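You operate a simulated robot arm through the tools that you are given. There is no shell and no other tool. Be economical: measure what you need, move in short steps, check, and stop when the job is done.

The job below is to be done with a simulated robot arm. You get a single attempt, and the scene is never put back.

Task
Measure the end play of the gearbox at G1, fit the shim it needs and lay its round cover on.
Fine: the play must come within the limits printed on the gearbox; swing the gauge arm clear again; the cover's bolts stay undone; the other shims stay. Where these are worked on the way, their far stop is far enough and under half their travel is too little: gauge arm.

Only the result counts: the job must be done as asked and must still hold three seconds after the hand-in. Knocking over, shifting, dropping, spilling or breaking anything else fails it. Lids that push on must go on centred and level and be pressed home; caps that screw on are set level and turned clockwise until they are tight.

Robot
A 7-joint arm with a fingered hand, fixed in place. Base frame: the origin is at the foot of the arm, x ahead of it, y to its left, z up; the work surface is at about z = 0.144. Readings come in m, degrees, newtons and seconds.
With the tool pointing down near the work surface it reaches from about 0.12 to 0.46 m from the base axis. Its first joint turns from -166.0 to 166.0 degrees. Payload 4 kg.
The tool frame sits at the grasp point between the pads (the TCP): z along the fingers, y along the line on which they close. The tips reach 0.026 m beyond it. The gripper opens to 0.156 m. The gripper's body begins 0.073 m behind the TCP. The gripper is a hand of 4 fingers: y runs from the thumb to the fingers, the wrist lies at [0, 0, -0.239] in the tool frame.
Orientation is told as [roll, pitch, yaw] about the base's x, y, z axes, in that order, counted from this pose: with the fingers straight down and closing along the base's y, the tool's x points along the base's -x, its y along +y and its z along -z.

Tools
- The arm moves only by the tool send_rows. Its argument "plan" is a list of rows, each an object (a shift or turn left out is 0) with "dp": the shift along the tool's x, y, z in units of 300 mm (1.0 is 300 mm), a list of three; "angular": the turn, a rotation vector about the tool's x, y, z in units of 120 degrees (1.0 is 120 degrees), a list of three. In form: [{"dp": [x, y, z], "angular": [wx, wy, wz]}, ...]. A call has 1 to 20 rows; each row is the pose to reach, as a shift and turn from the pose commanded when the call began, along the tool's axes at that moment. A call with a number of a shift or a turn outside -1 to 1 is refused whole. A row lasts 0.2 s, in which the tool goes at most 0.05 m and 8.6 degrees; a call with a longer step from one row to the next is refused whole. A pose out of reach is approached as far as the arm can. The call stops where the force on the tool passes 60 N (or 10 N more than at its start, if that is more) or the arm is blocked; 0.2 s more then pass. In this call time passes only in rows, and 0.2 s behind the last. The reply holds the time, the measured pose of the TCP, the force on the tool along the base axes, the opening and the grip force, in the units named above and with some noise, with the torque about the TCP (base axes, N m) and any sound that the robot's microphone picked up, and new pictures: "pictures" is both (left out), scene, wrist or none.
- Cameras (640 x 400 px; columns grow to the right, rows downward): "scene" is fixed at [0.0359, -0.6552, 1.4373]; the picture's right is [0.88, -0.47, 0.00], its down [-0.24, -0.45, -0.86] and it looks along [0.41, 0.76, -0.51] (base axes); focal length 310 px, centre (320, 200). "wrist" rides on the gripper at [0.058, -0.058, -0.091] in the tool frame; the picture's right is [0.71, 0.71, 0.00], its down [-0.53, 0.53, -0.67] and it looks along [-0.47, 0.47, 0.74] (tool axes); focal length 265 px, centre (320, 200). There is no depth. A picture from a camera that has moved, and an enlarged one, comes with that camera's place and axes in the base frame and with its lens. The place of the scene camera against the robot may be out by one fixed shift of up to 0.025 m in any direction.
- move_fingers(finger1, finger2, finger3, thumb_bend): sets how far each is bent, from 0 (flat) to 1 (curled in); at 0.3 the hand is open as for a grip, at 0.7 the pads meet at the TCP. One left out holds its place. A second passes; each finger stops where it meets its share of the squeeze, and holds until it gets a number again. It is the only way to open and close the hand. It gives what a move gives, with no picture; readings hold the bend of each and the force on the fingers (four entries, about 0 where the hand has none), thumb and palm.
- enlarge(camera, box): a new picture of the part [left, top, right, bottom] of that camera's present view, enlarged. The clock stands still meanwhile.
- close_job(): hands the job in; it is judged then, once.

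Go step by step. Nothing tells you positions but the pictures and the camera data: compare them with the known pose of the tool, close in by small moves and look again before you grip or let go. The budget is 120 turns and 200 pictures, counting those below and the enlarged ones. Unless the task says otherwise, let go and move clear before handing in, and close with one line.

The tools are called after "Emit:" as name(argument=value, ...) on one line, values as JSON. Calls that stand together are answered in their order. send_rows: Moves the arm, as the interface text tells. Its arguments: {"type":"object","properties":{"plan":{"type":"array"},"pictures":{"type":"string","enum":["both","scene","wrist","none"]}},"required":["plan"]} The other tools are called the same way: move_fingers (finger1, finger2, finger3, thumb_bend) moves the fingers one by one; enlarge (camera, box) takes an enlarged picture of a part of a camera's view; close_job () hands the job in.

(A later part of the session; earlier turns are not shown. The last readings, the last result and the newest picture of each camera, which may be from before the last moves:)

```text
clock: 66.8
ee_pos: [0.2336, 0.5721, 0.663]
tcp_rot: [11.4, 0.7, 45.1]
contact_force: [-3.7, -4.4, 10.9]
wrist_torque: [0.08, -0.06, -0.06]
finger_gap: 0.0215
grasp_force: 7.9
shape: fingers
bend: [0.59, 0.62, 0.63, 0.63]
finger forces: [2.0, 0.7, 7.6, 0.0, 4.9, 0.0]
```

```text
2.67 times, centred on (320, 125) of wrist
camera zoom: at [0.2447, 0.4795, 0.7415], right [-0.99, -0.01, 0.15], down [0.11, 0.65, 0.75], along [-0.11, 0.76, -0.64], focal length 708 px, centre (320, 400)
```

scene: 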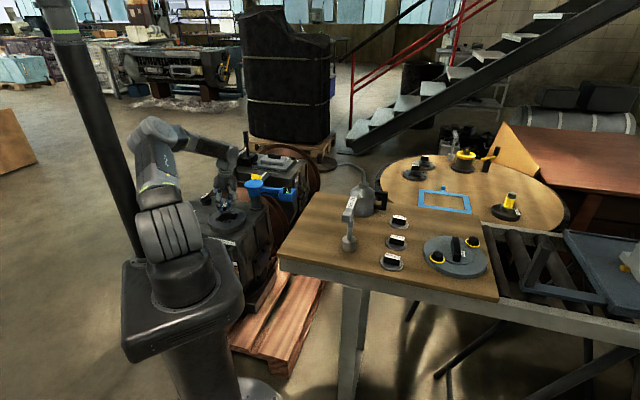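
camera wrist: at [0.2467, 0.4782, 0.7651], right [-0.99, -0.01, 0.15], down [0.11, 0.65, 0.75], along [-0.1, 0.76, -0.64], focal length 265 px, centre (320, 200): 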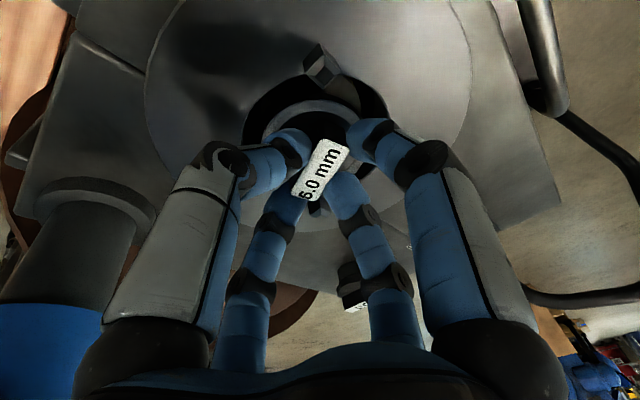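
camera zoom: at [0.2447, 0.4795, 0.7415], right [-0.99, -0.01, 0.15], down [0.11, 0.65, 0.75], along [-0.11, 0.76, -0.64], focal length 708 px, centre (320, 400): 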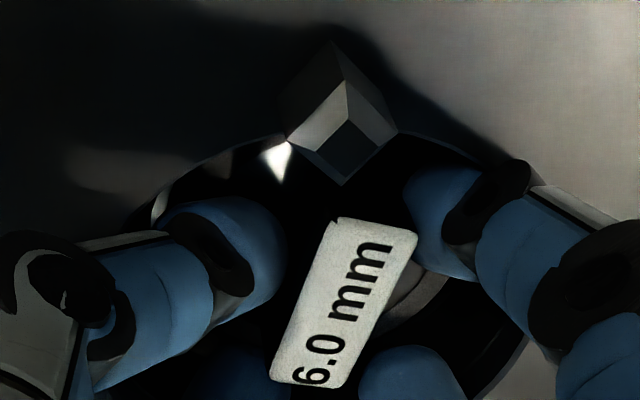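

Emit:
send_rows(plan=[{"dp": [0.0, 0.007, -0.033]}, {"dp": [0.0, 0.014, -0.065]}], pictures="none")

Emit:
enlarge(camera="wrist", box=[200, 50, 440, 200])

Emit:
enlarge(camera="scene", box=[196, 185, 260, 225])

```text
clock: 67.4
ee_pos: [0.2316, 0.5722, 0.6813]
tcp_rot: [11.4, 0.7, 45.1]
contact_force: [-0.3, -0.1, 0.0]
wrist_torque: [-0.01, 0.0, 0.03]
finger_gap: 0.0256
grasp_force: 0.4
shape: fingers
bend: [0.57, 0.61, 0.58, 0.61]
finger forces: [0.0, 0.1, 0.3, 0.0, 0.0, 0.0]
```

```text
2.67 times, centred on (320, 125) of wrist
camera zoom: at [0.2447, 0.4802, 0.7612], right [-0.99, -0.01, 0.15], down [0.11, 0.65, 0.75], along [-0.1, 0.76, -0.64], focal length 708 px, centre (320, 400)
```

zoom: 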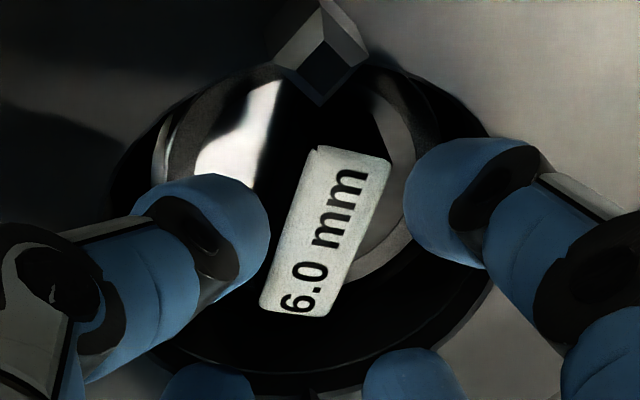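

```text
10.00 times, centred on (228, 205) of scene
camera zoom: at [0.0359, -0.6552, 1.4373], right [0.88, -0.47, 0.0], down [-0.24, -0.45, -0.86], along [0.41, 0.76, -0.51], focal length 3095 px, centre (1240, 150)
```

zoom: 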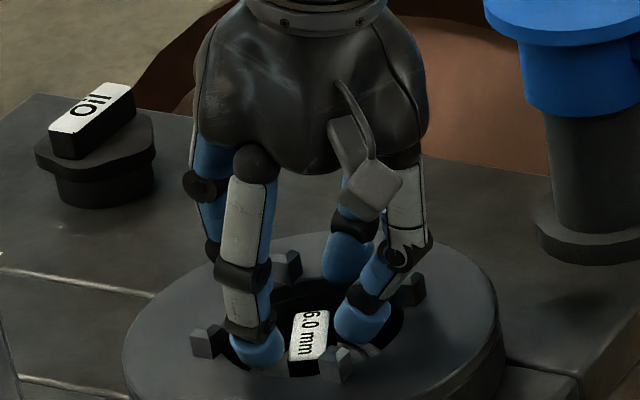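

The shim stayed in the bore. I'll rise further for a clear view.

Emit:
send_rows(plan=[{"dp": [0.0, 0.028, -0.13]}, {"dp": [0.0, 0.056, -0.26]}, {"dp": [0.0, 0.084, -0.39]}, {"dp": [0.0, 0.112, -0.52]}, {"dp": [0.0, 0.112, -0.52]}])

Emit:
enlarge(camera="wrist", box=[210, 0, 402, 120])

Emit:
enlarge(camera="scene", box=[196, 190, 260, 230])

```text
clock: 68.6
ee_pos: [0.2324, 0.5756, 0.8421]
tcp_rot: [11.4, 0.7, 45.1]
contact_force: [-0.8, -0.5, 0.6]
wrist_torque: [0.0, 0.03, 0.01]
finger_gap: 0.0258
grasp_force: 0.0
shape: fingers
bend: [0.57, 0.61, 0.57, 0.61]
finger forces: [0.0, 0.0, 0.0, 0.1, 0.0, 0.1]
camera wrist: at [0.2442, 0.4831, 0.9216], right [-0.99, -0.01, 0.15], down [0.11, 0.65, 0.75], along [-0.1, 0.76, -0.64], focal length 265 px, centre (320, 200)
```

scene: 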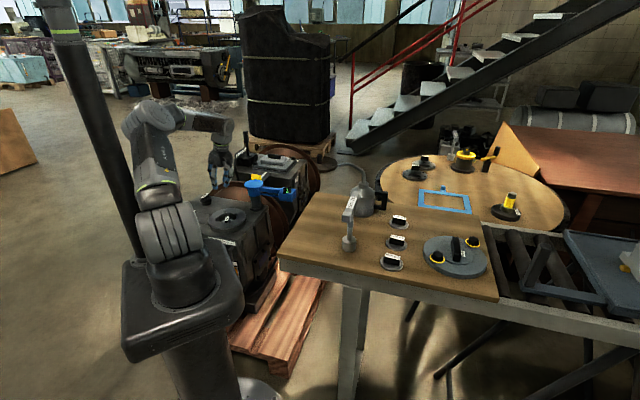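
wrist: 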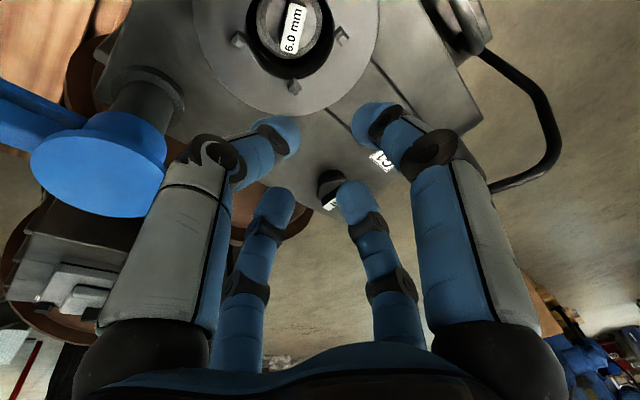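

```text
3.33 times, centred on (306, 60) of wrist
camera zoom: at [0.2442, 0.4831, 0.9216], right [-0.99, -0.01, 0.15], down [0.11, 0.65, 0.75], along [-0.1, 0.76, -0.64], focal length 885 px, centre (367, 667)
```

zoom: 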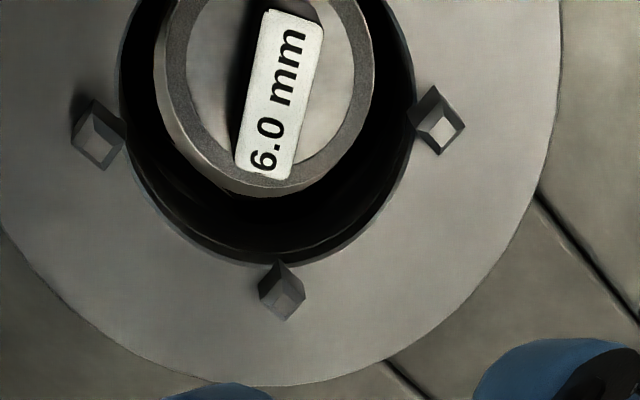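

```text
10.00 times, centred on (228, 210) of scene
camera zoom: at [0.0359, -0.6552, 1.4373], right [0.88, -0.47, 0.0], down [-0.24, -0.45, -0.86], along [0.41, 0.76, -0.51], focal length 3095 px, centre (1240, 100)
```

zoom: 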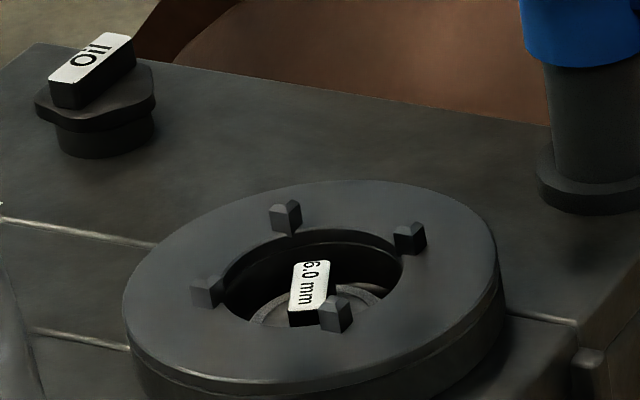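

The shim sits level in the bore on the shaft end. Next the cover: I'll rise, swing around the oiler and turn the hand for the cover's handle.

Emit:
send_rows(plan=[{"dp": [0.006, -0.057, -0.146]}, {"dp": [0.013, -0.115, -0.292]}, {"dp": [0.02, -0.172, -0.437], "angular": [-0.001, -0.013, 0.067]}, {"dp": [0.026, -0.229, -0.583], "angular": [-0.002, -0.027, 0.134]}, {"dp": [0.062, -0.325, -0.642], "angular": [-0.003, -0.04, 0.2]}, {"dp": [0.098, -0.421, -0.7], "angular": [-0.004, -0.054, 0.267]}, {"dp": [0.134, -0.517, -0.759], "angular": [-0.005, -0.067, 0.334]}, {"dp": [0.17, -0.613, -0.818], "angular": [-0.006, -0.081, 0.401]}, {"dp": [0.206, -0.71, -0.876], "angular": [-0.006, -0.094, 0.468]}, {"dp": [0.242, -0.806, -0.935], "angular": [-0.007, -0.108, 0.534]}, {"dp": [0.242, -0.806, -0.935], "angular": [-0.008, -0.121, 0.601]}, {"dp": [0.242, -0.806, -0.935], "angular": [-0.009, -0.135, 0.668]}, {"dp": [0.242, -0.806, -0.935], "angular": [-0.009, -0.148, 0.735]}], pictures="scene")

```text
clock: 71.6
ee_pos: [0.4002, 0.3035, 1.088]
tcp_rot: [13.8, 5.3, -46.6]
contact_force: [-0.2, 0.5, 0.2]
wrist_torque: [-0.02, 0.02, 0.0]
finger_gap: 0.0257
grasp_force: 0.1
shape: fingers
bend: [0.57, 0.61, 0.57, 0.61]
finger forces: [0.1, 0.0, 0.0, 0.0, 0.0, 0.0]
stopped in row 13: the arm was blocked; the commanded pose is now the measured one
```

scene: 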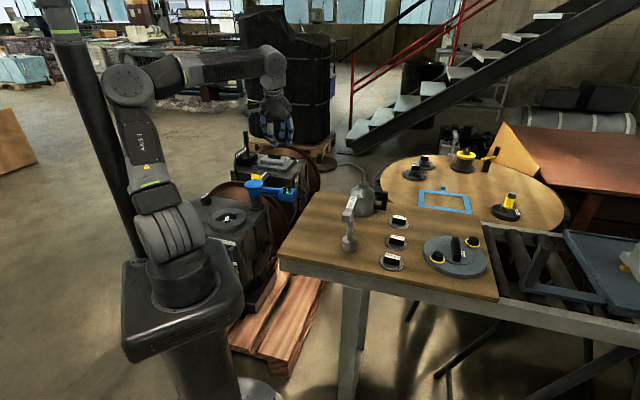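

Emit:
send_rows(plan=[{"dp": [-0.118, -0.064, -0.063]}, {"dp": [-0.236, -0.127, -0.125], "angular": [-0.006, -0.016, 0.064]}, {"dp": [-0.354, -0.191, -0.188], "angular": [-0.012, -0.031, 0.128]}, {"dp": [-0.472, -0.255, -0.25], "angular": [-0.018, -0.047, 0.192]}, {"dp": [-0.59, -0.318, -0.313], "angular": [-0.024, -0.063, 0.256]}, {"dp": [-0.708, -0.382, -0.375], "angular": [-0.03, -0.078, 0.32]}, {"dp": [-0.82, -0.44, -0.375], "angular": [-0.036, -0.094, 0.384]}, {"dp": [-0.93, -0.5, -0.375], "angular": [-0.043, -0.11, 0.448]}], pictures="none")

```text
clock: 73.4
ee_pos: [0.4714, -0.0195, 1.1348]
tcp_rot: [13.9, 5.4, -101.9]
contact_force: [-0.6, -0.3, 0.0]
wrist_torque: [0.0, -0.02, 0.0]
finger_gap: 0.0259
grasp_force: 0.1
shape: fingers
bend: [0.57, 0.61, 0.57, 0.61]
finger forces: [0.0, 0.0, 0.0, 0.0, 0.1, 0.0]
```

Emit:
send_rows(plan=[{"dp": [-0.101, 0.079, 0.079], "angular": [-0.005, -0.023, 0.056]}, {"dp": [-0.203, 0.157, 0.157], "angular": [-0.011, -0.046, 0.113]}, {"dp": [-0.304, 0.236, 0.236], "angular": [-0.016, -0.069, 0.169]}, {"dp": [-0.406, 0.314, 0.314], "angular": [-0.022, -0.092, 0.226]}, {"dp": [-0.507, 0.393, 0.393], "angular": [-0.027, -0.115, 0.282]}, {"dp": [-0.507, 0.393, 0.393], "angular": [-0.027, -0.115, 0.282]}])

```text
clock: 74.8
ee_pos: [0.5668, -0.1788, 1.0273]
tcp_rot: [15.0, 1.0, -138.5]
contact_force: [-0.4, 0.2, -0.6]
wrist_torque: [-0.03, 0.04, -0.02]
finger_gap: 0.0259
grasp_force: 0.0
shape: fingers
bend: [0.57, 0.61, 0.57, 0.61]
finger forces: [0.1, 0.0, 0.0, 0.1, 0.0, 0.1]
out of reach, approached as far as the arm can: row 5, 6
camera wrist: at [0.5567, -0.0813, 1.101], right [0.98, -0.05, 0.2], down [-0.18, -0.61, 0.77], along [0.08, -0.79, -0.6], focal length 265 px, centre (320, 200)
```

scene: 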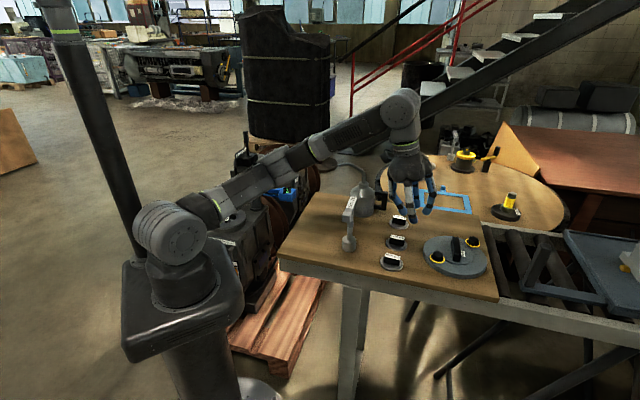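
wrist: 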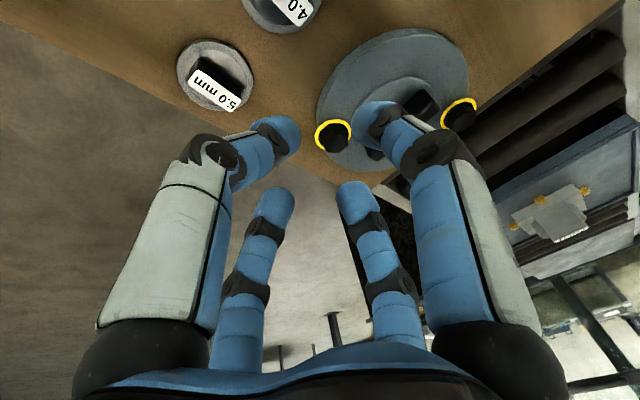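

This yaw limits reach. I'll first measure the cover from here, then return to the yaw used for the shim.

Emit:
enlarge(camera="wrist", box=[304, 20, 496, 180])

```text
2.50 times, centred on (400, 100) of wrist
camera zoom: at [0.5567, -0.0813, 1.101], right [0.98, -0.05, 0.2], down [-0.18, -0.61, 0.77], along [0.08, -0.79, -0.6], focal length 664 px, centre (120, 450)
```

zoom: 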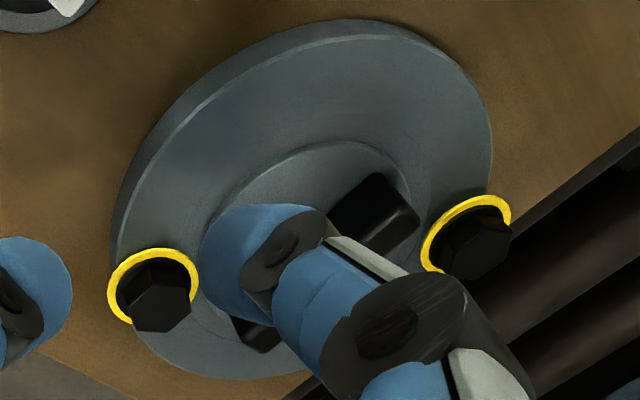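

Emit:
send_rows(plan=[{"angular": [0.001, 0.018, -0.067]}, {"angular": [0.002, 0.036, -0.133]}, {"angular": [0.004, 0.053, -0.2]}, {"angular": [0.005, 0.071, -0.266]}, {"angular": [0.006, 0.089, -0.333]}, {"angular": [0.007, 0.107, -0.399]}, {"angular": [0.008, 0.125, -0.466]}, {"dp": [0.008, 0.028, 0.008], "angular": [0.009, 0.143, -0.532]}, {"dp": [0.016, 0.056, 0.016], "angular": [0.011, 0.16, -0.599]}, {"dp": [0.024, 0.084, 0.024], "angular": [0.012, 0.178, -0.665]}, {"dp": [0.031, 0.112, 0.031], "angular": [0.013, 0.196, -0.732]}])

Emit:
enlarge(camera="wrist", box=[100, 20, 340, 170])

```text
clock: 77.2
ee_pos: [0.5984, -0.1985, 1.0278]
tcp_rot: [14.4, 0.6, -47.1]
contact_force: [0.0, 0.3, -0.5]
wrist_torque: [-0.02, -0.01, 0.0]
finger_gap: 0.0258
grasp_force: 0.1
shape: fingers
bend: [0.57, 0.61, 0.57, 0.61]
finger forces: [0.0, 0.0, 0.0, 0.0, 0.0, 0.0]
camera wrist: at [0.5008, -0.2093, 1.103], right [0.02, 0.98, 0.18], down [0.62, -0.16, 0.77], along [0.79, 0.1, -0.61], focal length 265 px, centre (320, 200)
```

scene: 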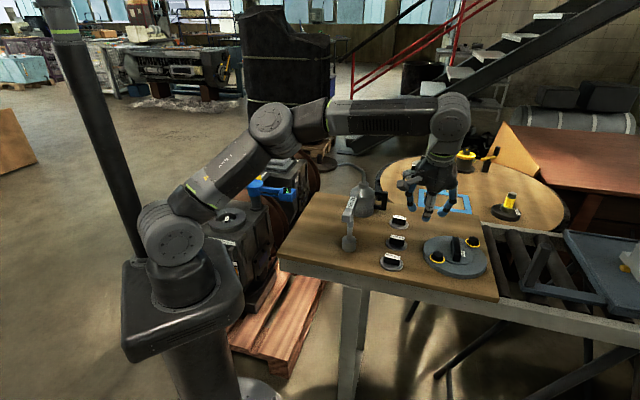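
wrist: 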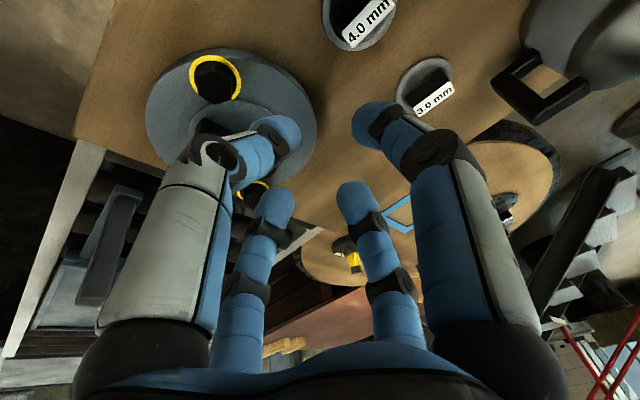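

```text
2.67 times, centred on (220, 95) of wrist
camera zoom: at [0.5008, -0.2093, 1.103], right [0.02, 0.98, 0.18], down [0.62, -0.16, 0.77], along [0.79, 0.1, -0.61], focal length 708 px, centre (587, 480)
```

zoom: 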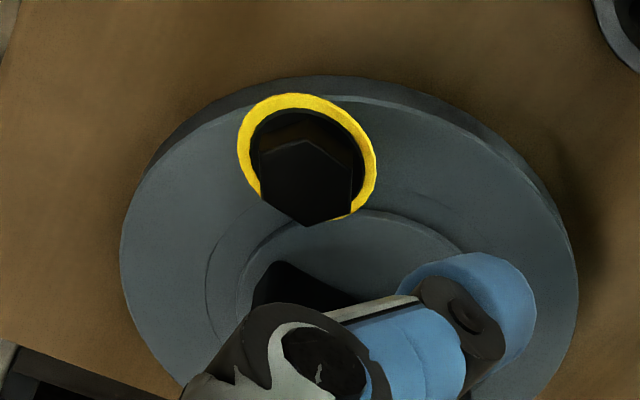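

The cover centre is near (0.673, -0.256) with its handle along azimuth ~43°. I'll set the fingers, re-lean the hand radially outward, and go above the handle.

Emit:
move_fingers(finger1=0.56, finger2=0.42, finger3=0.56, thumb_bend=0.42)

Emit:
send_rows(plan=[{"dp": [-0.09, 0.002, 0.03], "angular": [0.0245, -0.03, -0.0075]}, {"dp": [-0.19, 0.004, 0.08], "angular": [0.049, -0.06, -0.015]}, {"dp": [-0.294, 0.006, 0.146], "angular": [0.0736, -0.0905, -0.0225]}, {"dp": [-0.294, 0.006, 0.146], "angular": [0.0736, -0.0905, -0.0225]}])

Emit:
enlarge(camera="wrist", box=[200, 40, 440, 190])

Emit:
enlarge(camera="scene", box=[396, 190, 508, 280])

```text
clock: 78.2
ee_pos: [0.5981, -0.199, 1.0278]
tcp_rot: [14.3, 0.7, -47.3]
contact_force: [-0.4, 0.2, -0.4]
wrist_torque: [-0.03, 0.0, -0.01]
finger_gap: 0.0563
grasp_force: 0.0
shape: fingers
bend: [0.56, 0.42, 0.56, 0.42]
finger forces: [0.1, 0.0, 0.0, 0.0, 0.0, 0.0]
```

```text
clock: 79.2
ee_pos: [0.6684, -0.2543, 0.9851]
tcp_rot: [5.4, -10.5, -46.4]
contact_force: [-0.6, -0.5, -0.9]
wrist_torque: [-0.03, -0.01, 0.01]
finger_gap: 0.0563
grasp_force: 0.0
shape: fingers
bend: [0.56, 0.42, 0.56, 0.42]
finger forces: [0.0, 0.0, 0.0, 0.0, 0.1, 0.0]
camera wrist: at [0.5681, -0.2466, 1.0586], right [0.02, 1.0, -0.06], down [0.6, 0.04, 0.8], along [0.8, -0.06, -0.6], focal length 265 px, centre (320, 200)
```

scene: 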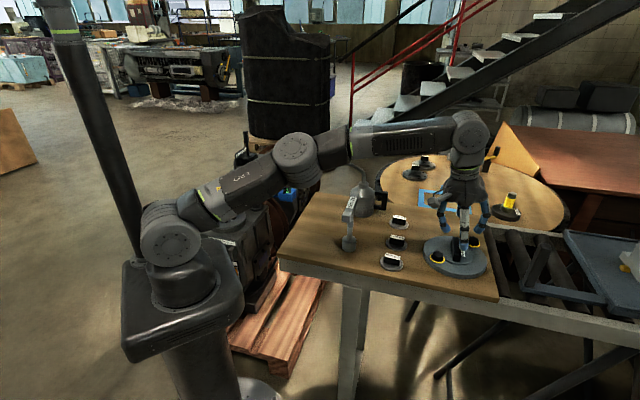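
wrist: 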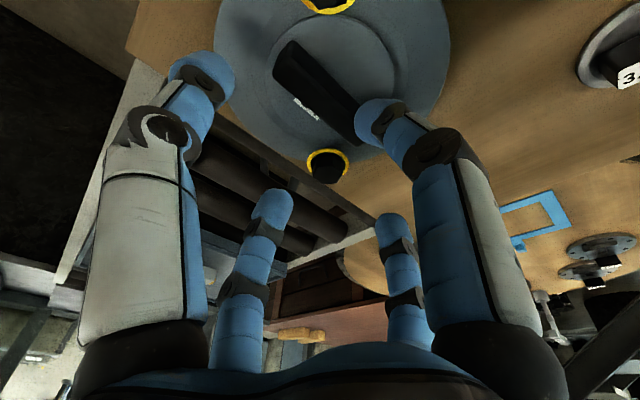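

```text
2.67 times, centred on (320, 115) of wrist
camera zoom: at [0.5681, -0.2466, 1.0586], right [0.02, 1.0, -0.06], down [0.6, 0.04, 0.8], along [0.8, -0.06, -0.6], focal length 708 px, centre (320, 427)
```

zoom: 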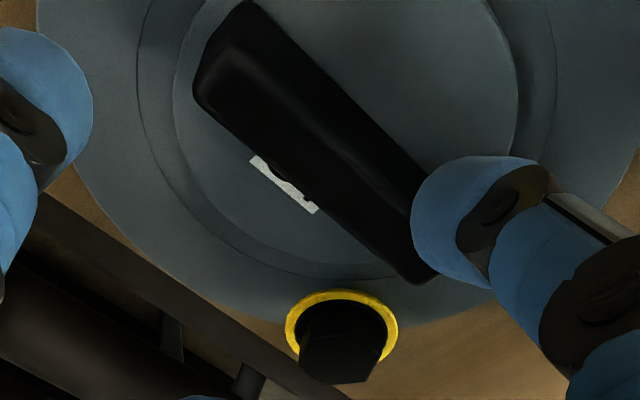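

```text
4.44 times, centred on (452, 235) of scene
camera zoom: at [0.0359, -0.6552, 1.4373], right [0.88, -0.47, 0.0], down [-0.24, -0.45, -0.86], along [0.41, 0.76, -0.51], focal length 1375 px, centre (-267, 44)
```

zoom: 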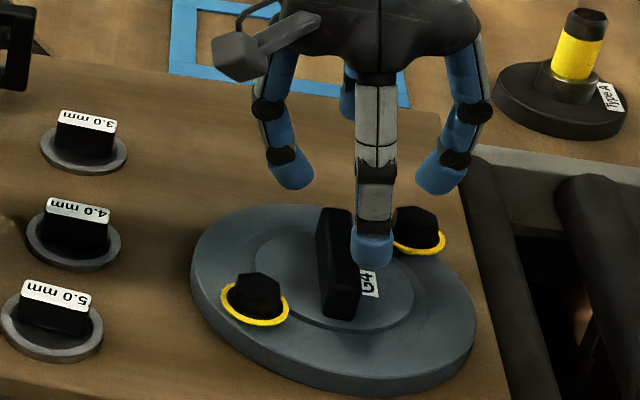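

Washers triangulate at z≈0.89, so the disc top is ~0.886 and the handle top ~0.915, centre (0.6716, -0.2543). I'll descend to the handle.

Emit:
send_rows(plan=[{"dp": [0.013, -0.005, 0.055]}, {"dp": [0.025, -0.01, 0.11]}, {"dp": [0.037, -0.015, 0.155]}, {"dp": [0.037, -0.015, 0.155]}], pictures="none")

Emit:
enlarge(camera="wrist", box=[180, 40, 460, 215])

Emit:
enlarge(camera="scene", box=[412, 210, 492, 270])

```text
clock: 80.2
ee_pos: [0.6651, -0.2522, 0.9367]
tcp_rot: [5.4, -10.5, -46.4]
contact_force: [-0.1, 0.4, 0.2]
wrist_torque: [0.03, 0.02, 0.02]
finger_gap: 0.056
grasp_force: 0.1
shape: fingers
bend: [0.56, 0.42, 0.56, 0.42]
finger forces: [0.0, 0.0, 0.1, 0.1, 0.1, 0.0]
```

```text
2.29 times, centred on (320, 128) of wrist
camera zoom: at [0.5664, -0.2445, 1.0105], right [0.02, 1.0, -0.06], down [0.6, 0.04, 0.8], along [0.8, -0.06, -0.6], focal length 607 px, centre (320, 366)
```

zoom: 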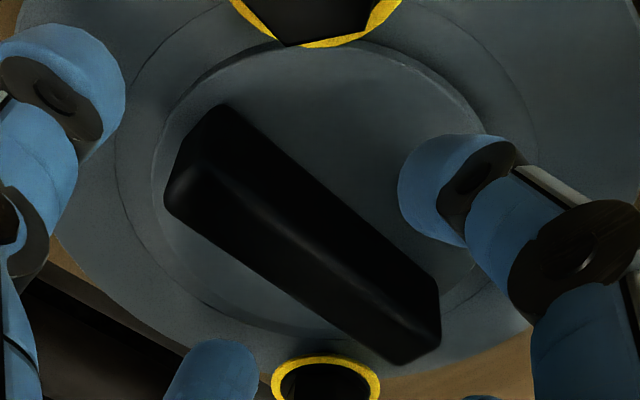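

```text
6.67 times, centred on (452, 240) of scene
camera zoom: at [0.0359, -0.6552, 1.4373], right [0.88, -0.47, 0.0], down [-0.24, -0.45, -0.86], along [0.41, 0.76, -0.51], focal length 2063 px, centre (-560, -67)
```

zoom: 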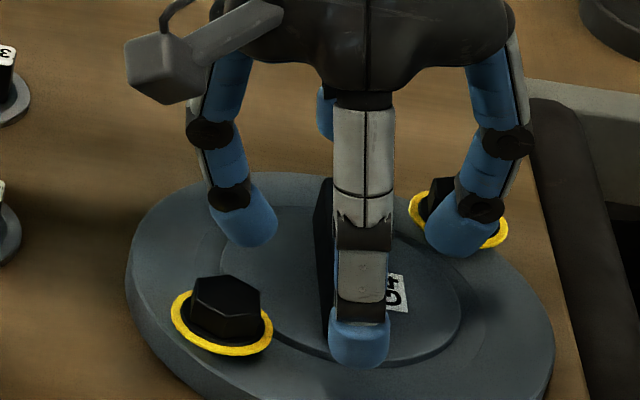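

The washers stand proud on the undone bolts, so the handle is a bit lower than I thought. I'll narrow the fingers and go down about 11 mm more.

Emit:
move_fingers(finger1=0.6, finger2=0.46, finger3=0.6, thumb_bend=0.46)

Emit:
send_rows(plan=[{"dp": [0, -0.003, 0.018]}, {"dp": [0, -0.006, 0.037]}, {"dp": [0, -0.006, 0.037]}], pictures="none")

Emit:
enlarge(camera="wrist", box=[180, 40, 460, 215])

Emit:
enlarge(camera="scene", box=[420, 220, 484, 260])

```text
clock: 81.2
ee_pos: [0.664, -0.2521, 0.9374]
tcp_rot: [5.5, -10.5, -46.5]
contact_force: [0.3, -0.1, -0.6]
wrist_torque: [-0.02, 0.0, 0.02]
finger_gap: 0.0466
grasp_force: 0.0
shape: fingers
bend: [0.6, 0.46, 0.6, 0.46]
finger forces: [0.1, 0.0, 0.1, 0.1, 0.0, 0.0]
```

```text
clock: 82.0
ee_pos: [0.6667, -0.254, 0.9255]
tcp_rot: [5.4, -10.6, -46.5]
contact_force: [-0.8, 0.1, -0.2]
wrist_torque: [0.0, 0.01, -0.03]
finger_gap: 0.0462
grasp_force: 0.1
shape: fingers
bend: [0.6, 0.46, 0.6, 0.46]
finger forces: [0.0, 0.0, 0.0, 0.0, 0.0, 0.0]
```

```text
2.29 times, centred on (320, 128) of wrist
camera zoom: at [0.5672, -0.2466, 0.9996], right [0.02, 1.0, -0.06], down [0.6, 0.04, 0.8], along [0.8, -0.06, -0.6], focal length 607 px, centre (320, 366)
```

zoom: 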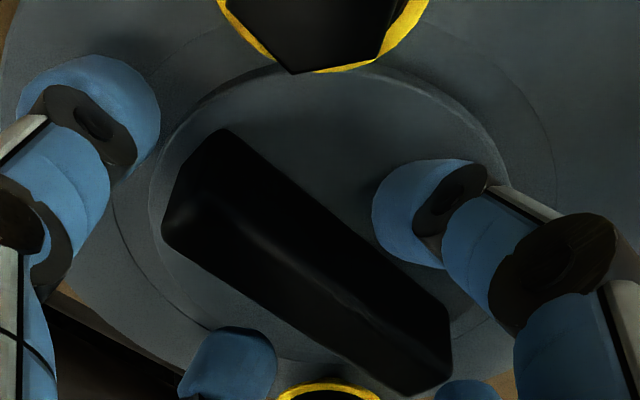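

```text
10.00 times, centred on (452, 240) of scene
camera zoom: at [0.0359, -0.6552, 1.4373], right [0.88, -0.47, 0.0], down [-0.24, -0.45, -0.86], along [0.41, 0.76, -0.51], focal length 3095 px, centre (-1000, -200)
```

zoom: 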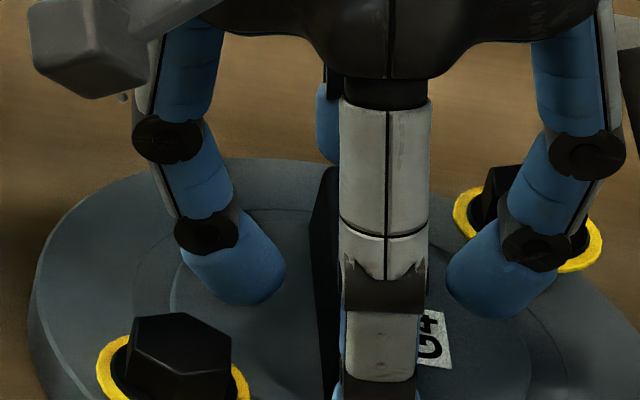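

Emit:
send_rows(plan=[{"dp": [0.01, 0, 0.01]}, {"dp": [0.01, 0, 0.022]}, {"dp": [0.01, 0, 0.022]}], pictures="none")

Emit:
move_fingers(finger1=0.72, finger3=0.72)

Emit:
enlarge(camera="wrist", box=[180, 40, 460, 215])

```text
clock: 82.8
ee_pos: [0.6655, -0.2523, 0.9197]
tcp_rot: [5.5, -10.6, -46.4]
contact_force: [-0.4, 1.3, 7.9]
wrist_torque: [0.11, 0.11, -0.03]
finger_gap: 0.0451
grasp_force: 4.1
shape: fingers
bend: [0.61, 0.46, 0.6, 0.46]
finger forces: [8.1, 0.0, 0.0, 0.1, 0.0, 0.1]
```

```text
clock: 83.8
ee_pos: [0.6662, -0.253, 0.9182]
tcp_rot: [5.5, -10.6, -46.5]
contact_force: [0.8, -1.3, 6.4]
wrist_torque: [-0.4, 0.4, -0.04]
finger_gap: 0.0419
grasp_force: 10.1
shape: fingers
bend: [0.67, 0.46, 0.65, 0.46]
finger forces: [4.2, 0.0, 6.5, 0.0, 9.9, 0.0]
```

```text
2.29 times, centred on (320, 128) of wrist
camera zoom: at [0.5669, -0.2452, 0.9928], right [0.02, 1.0, -0.06], down [0.6, 0.04, 0.8], along [0.8, -0.06, -0.6], focal length 607 px, centre (320, 366)
```

zoom: 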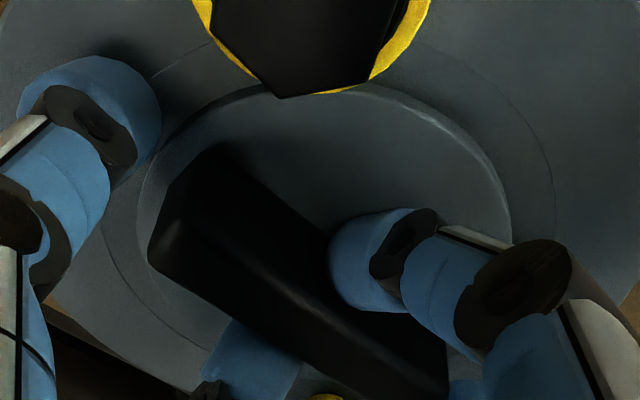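

Fingers 1 and 3 hold the handle's sides. Thumb and finger2 now close on its ends.

Emit:
move_fingers(finger2=0.6, thumb_bend=0.6)

Emit:
move_fingers(finger1=0.85, finger2=0.75, finger3=0.85, thumb_bend=0.75)

Emit:
enlarge(camera="wrist", box=[180, 40, 460, 215])

```text
clock: 84.8
ee_pos: [0.6655, -0.2539, 0.9196]
tcp_rot: [5.4, -10.6, -46.5]
contact_force: [-3.0, -3.5, 9.7]
wrist_torque: [-0.72, 0.72, -0.07]
finger_gap: 0.0356
grasp_force: 18.3
shape: fingers
bend: [0.67, 0.5, 0.65, 0.52]
finger forces: [3.9, 7.1, 6.3, 0.1, 18.0, 0.0]
```

```text
clock: 85.8
ee_pos: [0.6657, -0.2506, 0.9186]
tcp_rot: [5.5, -10.5, -46.5]
contact_force: [-2.4, -3.7, 11.6]
wrist_torque: [-0.8, 0.85, 0.03]
finger_gap: 0.0312
grasp_force: 28.1
shape: fingers
bend: [0.67, 0.49, 0.65, 0.61]
finger forces: [6.6, 10.6, 7.1, 0.0, 32.2, 0.1]
```

```text
2.29 times, centred on (320, 128) of wrist
camera zoom: at [0.5667, -0.2452, 0.993], right [0.02, 1.0, -0.06], down [0.6, 0.04, 0.8], along [0.8, -0.06, -0.6], focal length 607 px, centre (320, 366)
```

zoom: 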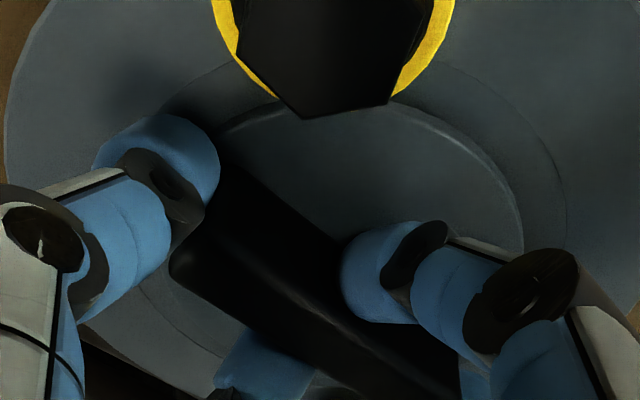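

Emit:
send_rows(plan=[{"dp": [-0.006, 0.003, -0.033]}, {"dp": [-0.012, 0.006, -0.065]}, {"dp": [-0.018, 0.009, -0.098]}, {"dp": [-0.018, 0.009, -0.098]}])

Emit:
enlarge(camera="scene", box=[400, 190, 512, 290])

```text
clock: 86.8
ee_pos: [0.6653, -0.2523, 0.9489]
tcp_rot: [5.4, -10.3, -46.6]
contact_force: [-0.2, -0.1, -5.6]
wrist_torque: [0.01, 0.03, 0.01]
finger_gap: 0.0302
grasp_force: 22.0
shape: fingers
bend: [0.67, 0.49, 0.65, 0.61]
finger forces: [6.9, 10.8, 7.1, 0.0, 19.7, 0.1]
camera wrist: at [0.5665, -0.245, 1.0224], right [0.02, 1.0, -0.06], down [0.6, 0.04, 0.8], along [0.8, -0.06, -0.6], focal length 265 px, centre (320, 200)
```

scene: 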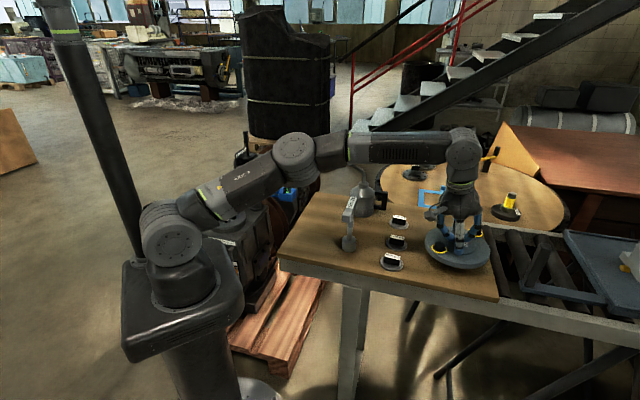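
wrist: 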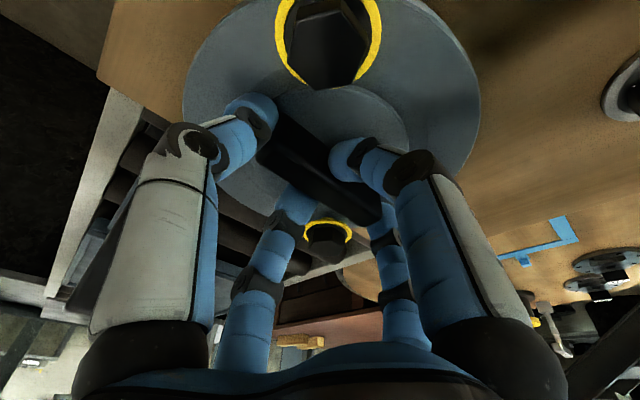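

```text
4.00 times, centred on (456, 240) of scene
camera zoom: at [0.0359, -0.6552, 1.4373], right [0.88, -0.47, 0.0], down [-0.24, -0.45, -0.86], along [0.41, 0.76, -0.51], focal length 1238 px, centre (-224, 40)
```

zoom: 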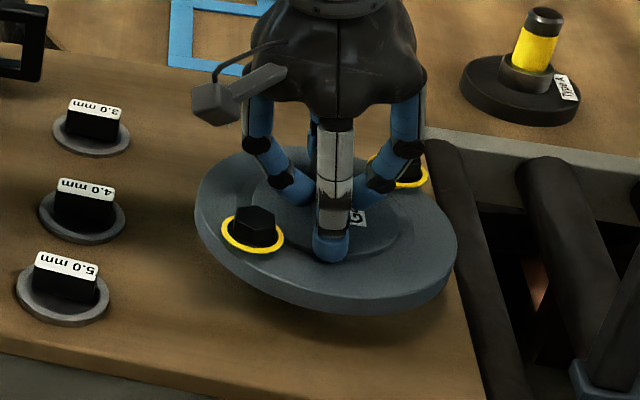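

The cover is lifted, about 5 N and level. I'll carry it up and inward, well above the wrench and oiler.

Emit:
send_rows(plan=[{"dp": [0.004, -0.037, -0.051]}, {"dp": [0.007, -0.075, -0.101]}, {"dp": [0.011, -0.112, -0.152]}, {"dp": [0.046, -0.126, -0.221]}, {"dp": [0.081, -0.14, -0.29]}, {"dp": [0.116, -0.153, -0.36]}, {"dp": [0.151, -0.167, -0.429]}, {"dp": [0.186, -0.18, -0.498]}, {"dp": [0.25, -0.172, -0.56]}, {"dp": [0.315, -0.164, -0.623]}, {"dp": [0.379, -0.156, -0.685]}, {"dp": [0.443, -0.148, -0.747]}, {"dp": [0.508, -0.14, -0.81]}, {"dp": [0.572, -0.132, -0.872]}])

```text
clock: 89.8
ee_pos: [0.4696, -0.1417, 1.1701]
tcp_rot: [5.6, -10.5, -46.4]
contact_force: [-0.1, -0.4, -6.2]
wrist_torque: [-0.03, 0.1, -0.02]
finger_gap: 0.03
grasp_force: 22.2
shape: fingers
bend: [0.67, 0.48, 0.65, 0.61]
finger forces: [7.0, 10.9, 7.1, 0.1, 19.0, 0.1]
camera wrist: at [0.371, -0.1334, 1.2439], right [0.02, 1.0, -0.06], down [0.6, 0.04, 0.8], along [0.8, -0.06, -0.6], focal length 265 px, centre (320, 200)
```

scene: 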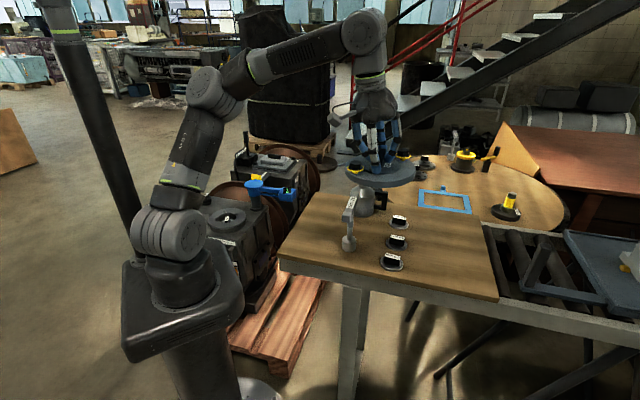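
wrist: 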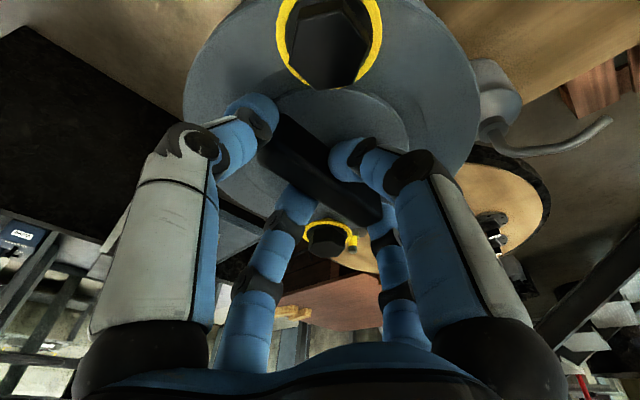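

Emit:
send_rows(plan=[{"dp": [0.079, 0.099, -0.019], "angular": [-0.007, 0.004, -0.04]}, {"dp": [0.158, 0.198, -0.038], "angular": [-0.015, 0.008, -0.08]}, {"dp": [0.236, 0.298, -0.056], "angular": [-0.022, 0.011, -0.12]}, {"dp": [0.315, 0.397, -0.075], "angular": [-0.03, 0.015, -0.16]}, {"dp": [0.394, 0.496, -0.094], "angular": [-0.037, 0.019, -0.199]}, {"dp": [0.487, 0.583, -0.086], "angular": [-0.045, 0.023, -0.239]}, {"dp": [0.58, 0.67, -0.078], "angular": [-0.052, 0.026, -0.279]}, {"dp": [0.674, 0.757, -0.071], "angular": [-0.059, 0.03, -0.319]}, {"dp": [0.767, 0.844, -0.063], "angular": [-0.067, 0.034, -0.359]}], pictures="scene")

```text
clock: 91.8
ee_pos: [0.4895, 0.2014, 1.1691]
tcp_rot: [5.4, -10.6, -2.6]
contact_force: [-0.4, -0.6, -4.8]
wrist_torque: [-0.04, 0.07, -0.02]
finger_gap: 0.0295
grasp_force: 22.0
shape: fingers
bend: [0.67, 0.48, 0.65, 0.61]
finger forces: [6.8, 10.9, 7.0, 0.0, 18.9, 0.1]
```

scene: 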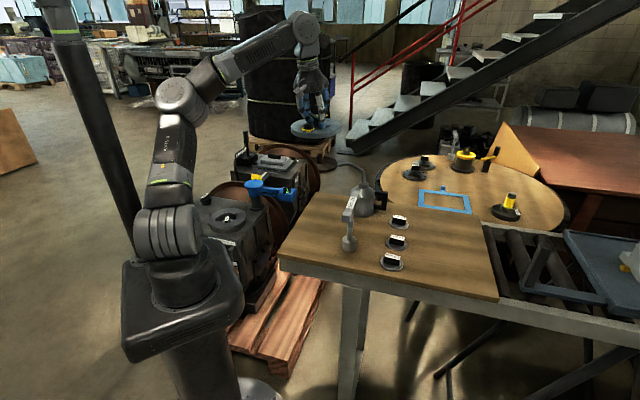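

Emit:
send_rows(plan=[{"dp": [0.035, 0.1, 0.063], "angular": [-0.007, 0.003, -0.036]}, {"dp": [0.07, 0.199, 0.127], "angular": [-0.013, 0.007, -0.072]}, {"dp": [0.106, 0.299, 0.19], "angular": [-0.02, 0.01, -0.108]}, {"dp": [0.141, 0.398, 0.254], "angular": [-0.027, 0.014, -0.144]}, {"dp": [0.176, 0.498, 0.317], "angular": [-0.033, 0.017, -0.18]}, {"dp": [0.26, 0.568, 0.39], "angular": [-0.04, 0.02, -0.215]}, {"dp": [0.343, 0.638, 0.463], "angular": [-0.047, 0.024, -0.251]}, {"dp": [0.427, 0.709, 0.535], "angular": [-0.053, 0.027, -0.287]}, {"dp": [0.51, 0.779, 0.608], "angular": [-0.06, 0.031, -0.323]}, {"dp": [0.594, 0.849, 0.681], "angular": [-0.067, 0.034, -0.359]}])

```text
clock: 94.0
ee_pos: [0.361, 0.4813, 0.9598]
tcp_rot: [5.3, -10.5, 41.6]
contact_force: [0.2, -0.7, -4.7]
wrist_torque: [-0.07, -0.02, 0.04]
finger_gap: 0.0296
grasp_force: 21.7
shape: fingers
bend: [0.67, 0.48, 0.65, 0.61]
finger forces: [6.8, 10.9, 7.1, 0.1, 18.7, 0.1]
camera wrist: at [0.3494, 0.3843, 1.0346], right [-1.0, 0.06, -0.06], down [-0.02, 0.6, 0.8], along [0.08, 0.8, -0.6], focal length 265 px, centre (320, 200)
```

scene: 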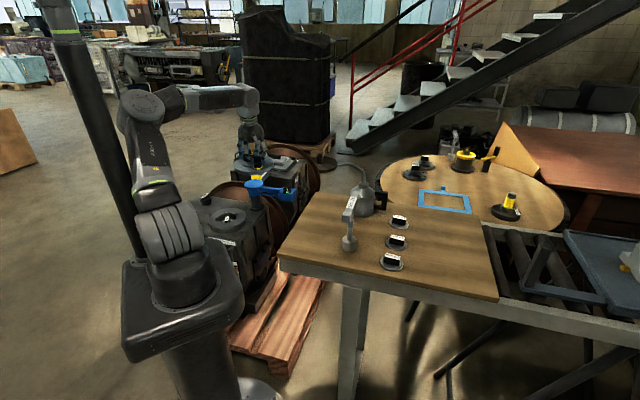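
wrist: 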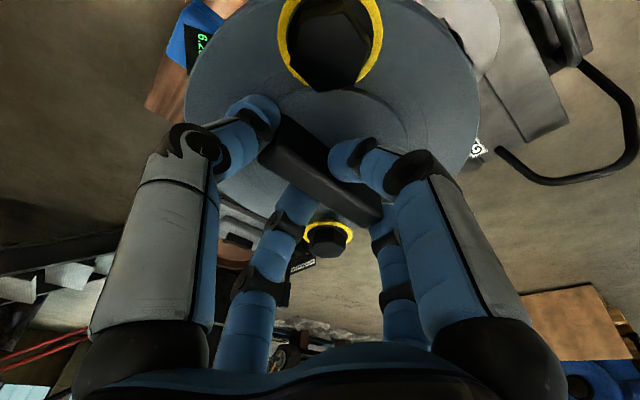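

Emit:
send_rows(plan=[{"dp": [0.037, 0.124, 0.03]}, {"dp": [0.074, 0.248, 0.06]}, {"dp": [0.111, 0.372, 0.09]}, {"dp": [0.148, 0.496, 0.121]}, {"dp": [0.174, 0.483, 0.262]}, {"dp": [0.2, 0.47, 0.403]}, {"dp": [0.227, 0.456, 0.545]}, {"dp": [0.227, 0.456, 0.545]}])

Emit:
enlarge(camera="scene", box=[188, 160, 284, 235])

```text
clock: 94.8
ee_pos: [0.3552, 0.493, 0.9364]
tcp_rot: [5.0, -10.4, 32.0]
contact_force: [-0.1, 0.7, -6.1]
wrist_torque: [-0.09, -0.01, 0.02]
finger_gap: 0.029
grasp_force: 21.6
shape: fingers
bend: [0.67, 0.48, 0.65, 0.62]
finger forces: [7.0, 11.1, 7.2, 0.0, 18.5, 0.1]
stopped in row 4: the arm was blocked; the commanded pose is now the measured one
camera wrist: at [0.3275, 0.4002, 1.0116], right [-0.97, 0.22, -0.07], down [0.08, 0.6, 0.79], along [0.22, 0.77, -0.6], focal length 265 px, centre (320, 200)
```

scene: 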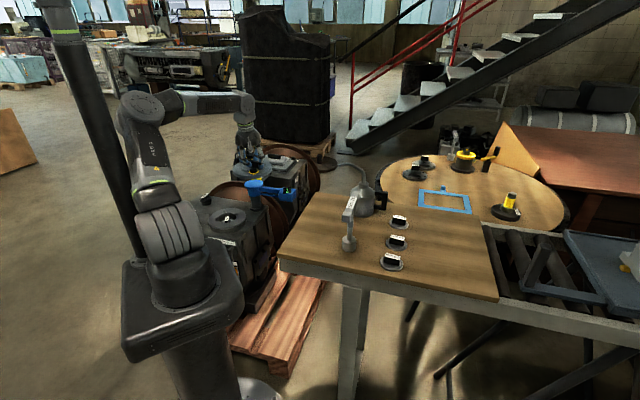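
wrist: 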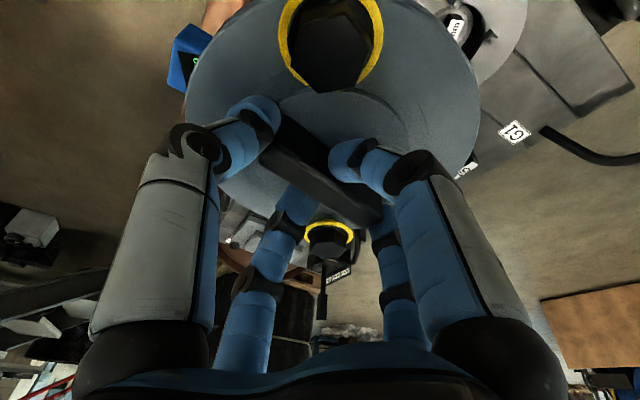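

```text
5.33 times, centred on (236, 198) of scene
camera zoom: at [0.0359, -0.6552, 1.4373], right [0.88, -0.47, 0.0], down [-0.24, -0.45, -0.86], along [0.41, 0.76, -0.51], focal length 1650 px, centre (768, 213)
```

zoom: 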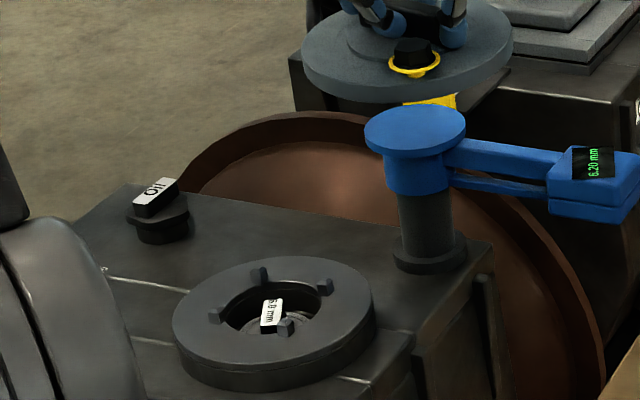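

The elbow is limited when the wrist is pulled inward at this azimuth. I'll back outward and turn the hand so its lean is tangential instead, keeping the wrist further out.

Emit:
send_rows(plan=[{"dp": [-0.054, -0.064, -0.046]}, {"dp": [-0.108, -0.128, -0.093]}, {"dp": [-0.108, -0.128, -0.093], "angular": [-0.012, 0.006, -0.066]}, {"dp": [-0.108, -0.128, -0.093], "angular": [-0.024, 0.0115, -0.131]}, {"dp": [-0.108, -0.128, -0.093], "angular": [-0.036, 0.017, -0.196]}, {"dp": [-0.108, -0.128, -0.093], "angular": [-0.048, 0.023, -0.261]}, {"dp": [-0.108, -0.128, -0.093], "angular": [-0.06, 0.0286, -0.327]}, {"dp": [-0.108, -0.128, -0.093], "angular": [-0.072, 0.0343, -0.392]}, {"dp": [-0.108, -0.128, -0.093], "angular": [-0.084, 0.04, -0.457]}, {"dp": [-0.108, -0.128, -0.093], "angular": [-0.096, 0.0457, -0.523]}, {"dp": [-0.108, -0.128, -0.093], "angular": [-0.108, 0.0515, -0.588]}, {"dp": [-0.108, -0.128, -0.093], "angular": [-0.12, 0.0572, -0.653]}, {"dp": [-0.108, -0.128, -0.093], "angular": [-0.1324, 0.0629, -0.7186]}])

```text
clock: 97.6
ee_pos: [0.3967, 0.4758, 0.9668]
tcp_rot: [5.0, -10.4, 120.4]
contact_force: [0.0, 0.2, -6.0]
wrist_torque: [0.01, -0.05, 0.04]
finger_gap: 0.029
grasp_force: 21.8
shape: fingers
bend: [0.67, 0.48, 0.65, 0.62]
finger forces: [7.3, 11.2, 7.2, 0.0, 17.9, 0.1]
camera wrist: at [0.4908, 0.4465, 1.0417], right [-0.25, -0.97, -0.07], down [-0.6, 0.1, 0.79], along [-0.76, 0.24, -0.6], focal length 265 px, centre (320, 200)
```

scene: 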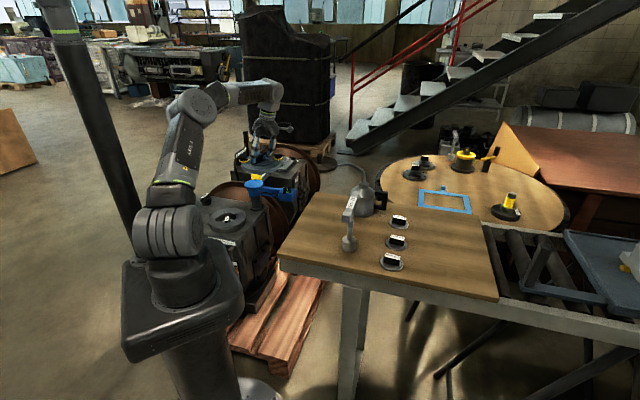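
wrist: 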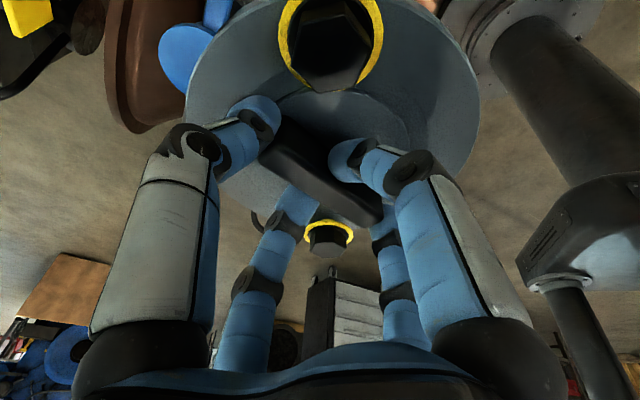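

That freed the elbow. Now I'll move over the ring and lower to about 8 cm above it.

Emit:
send_rows(plan=[{"dp": [-0.103, 0.049, 0.069]}, {"dp": [-0.206, 0.099, 0.138]}, {"dp": [-0.308, 0.148, 0.206]}, {"dp": [-0.411, 0.198, 0.275]}, {"dp": [-0.514, 0.247, 0.344]}, {"dp": [-0.492, 0.237, 0.464]}, {"dp": [-0.47, 0.226, 0.583]}, {"dp": [-0.448, 0.216, 0.703]}, {"dp": [-0.448, 0.216, 0.703]}])

Emit:
enlarge(camera="wrist", box=[160, 0, 500, 212])

Emit:
enlarge(camera="scene", box=[188, 170, 284, 235])

```text
clock: 99.6
ee_pos: [0.2411, 0.5801, 0.7914]
tcp_rot: [4.9, -10.4, 120.2]
contact_force: [-0.9, 0.3, -5.7]
wrist_torque: [0.03, -0.06, 0.0]
finger_gap: 0.0285
grasp_force: 21.6
shape: fingers
bend: [0.67, 0.48, 0.65, 0.62]
finger forces: [7.6, 11.3, 7.5, 0.0, 17.8, 0.2]
camera wrist: at [0.3338, 0.5523, 0.8653], right [-0.25, -0.96, -0.07], down [-0.6, 0.1, 0.79], along [-0.76, 0.24, -0.6], focal length 265 px, centre (320, 200)
```

scene: 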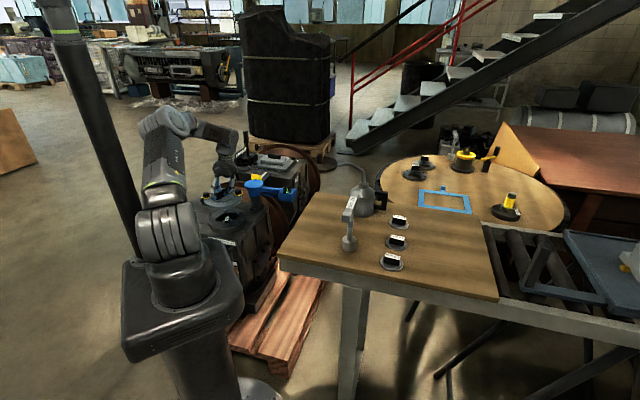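
wrist: 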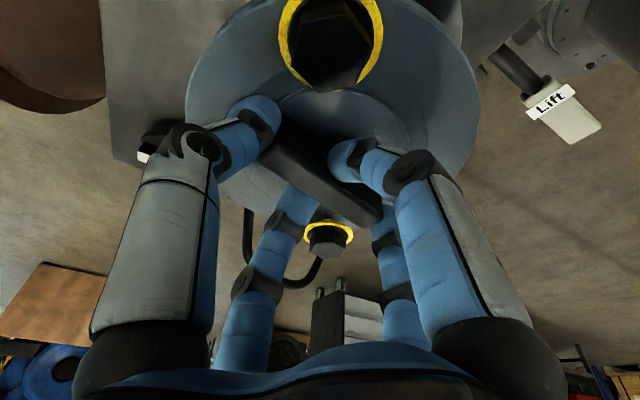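

```text
1.88 times, centred on (330, 106) of wrist
camera zoom: at [0.3338, 0.5523, 0.8653], right [-0.25, -0.96, -0.07], down [-0.6, 0.1, 0.79], along [-0.76, 0.24, -0.6], focal length 500 px, centre (301, 377)
```

zoom: 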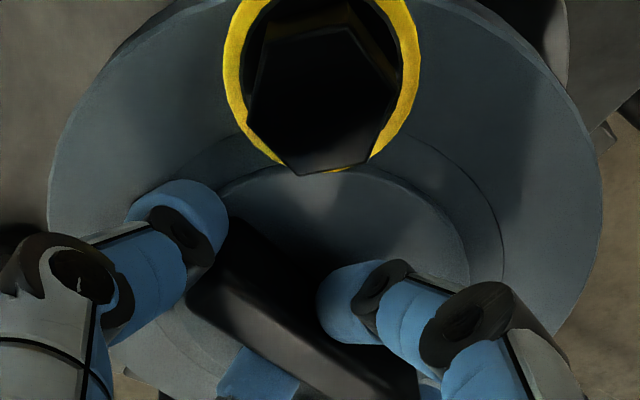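

```text
6.15 times, centred on (236, 202) of scene
camera zoom: at [0.0359, -0.6552, 1.4373], right [0.88, -0.47, 0.0], down [-0.24, -0.45, -0.86], along [0.41, 0.76, -0.51], focal length 1904 px, centre (837, 185)
```

zoom: 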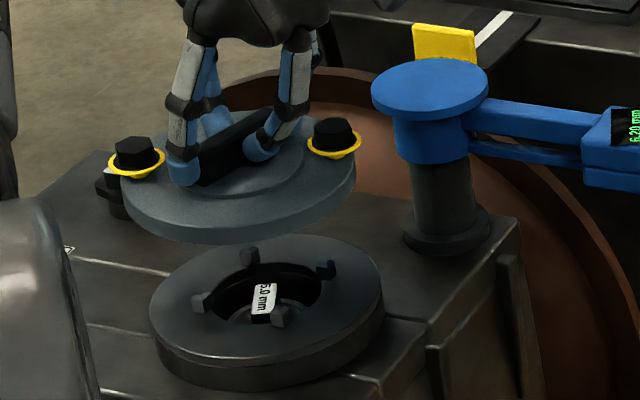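

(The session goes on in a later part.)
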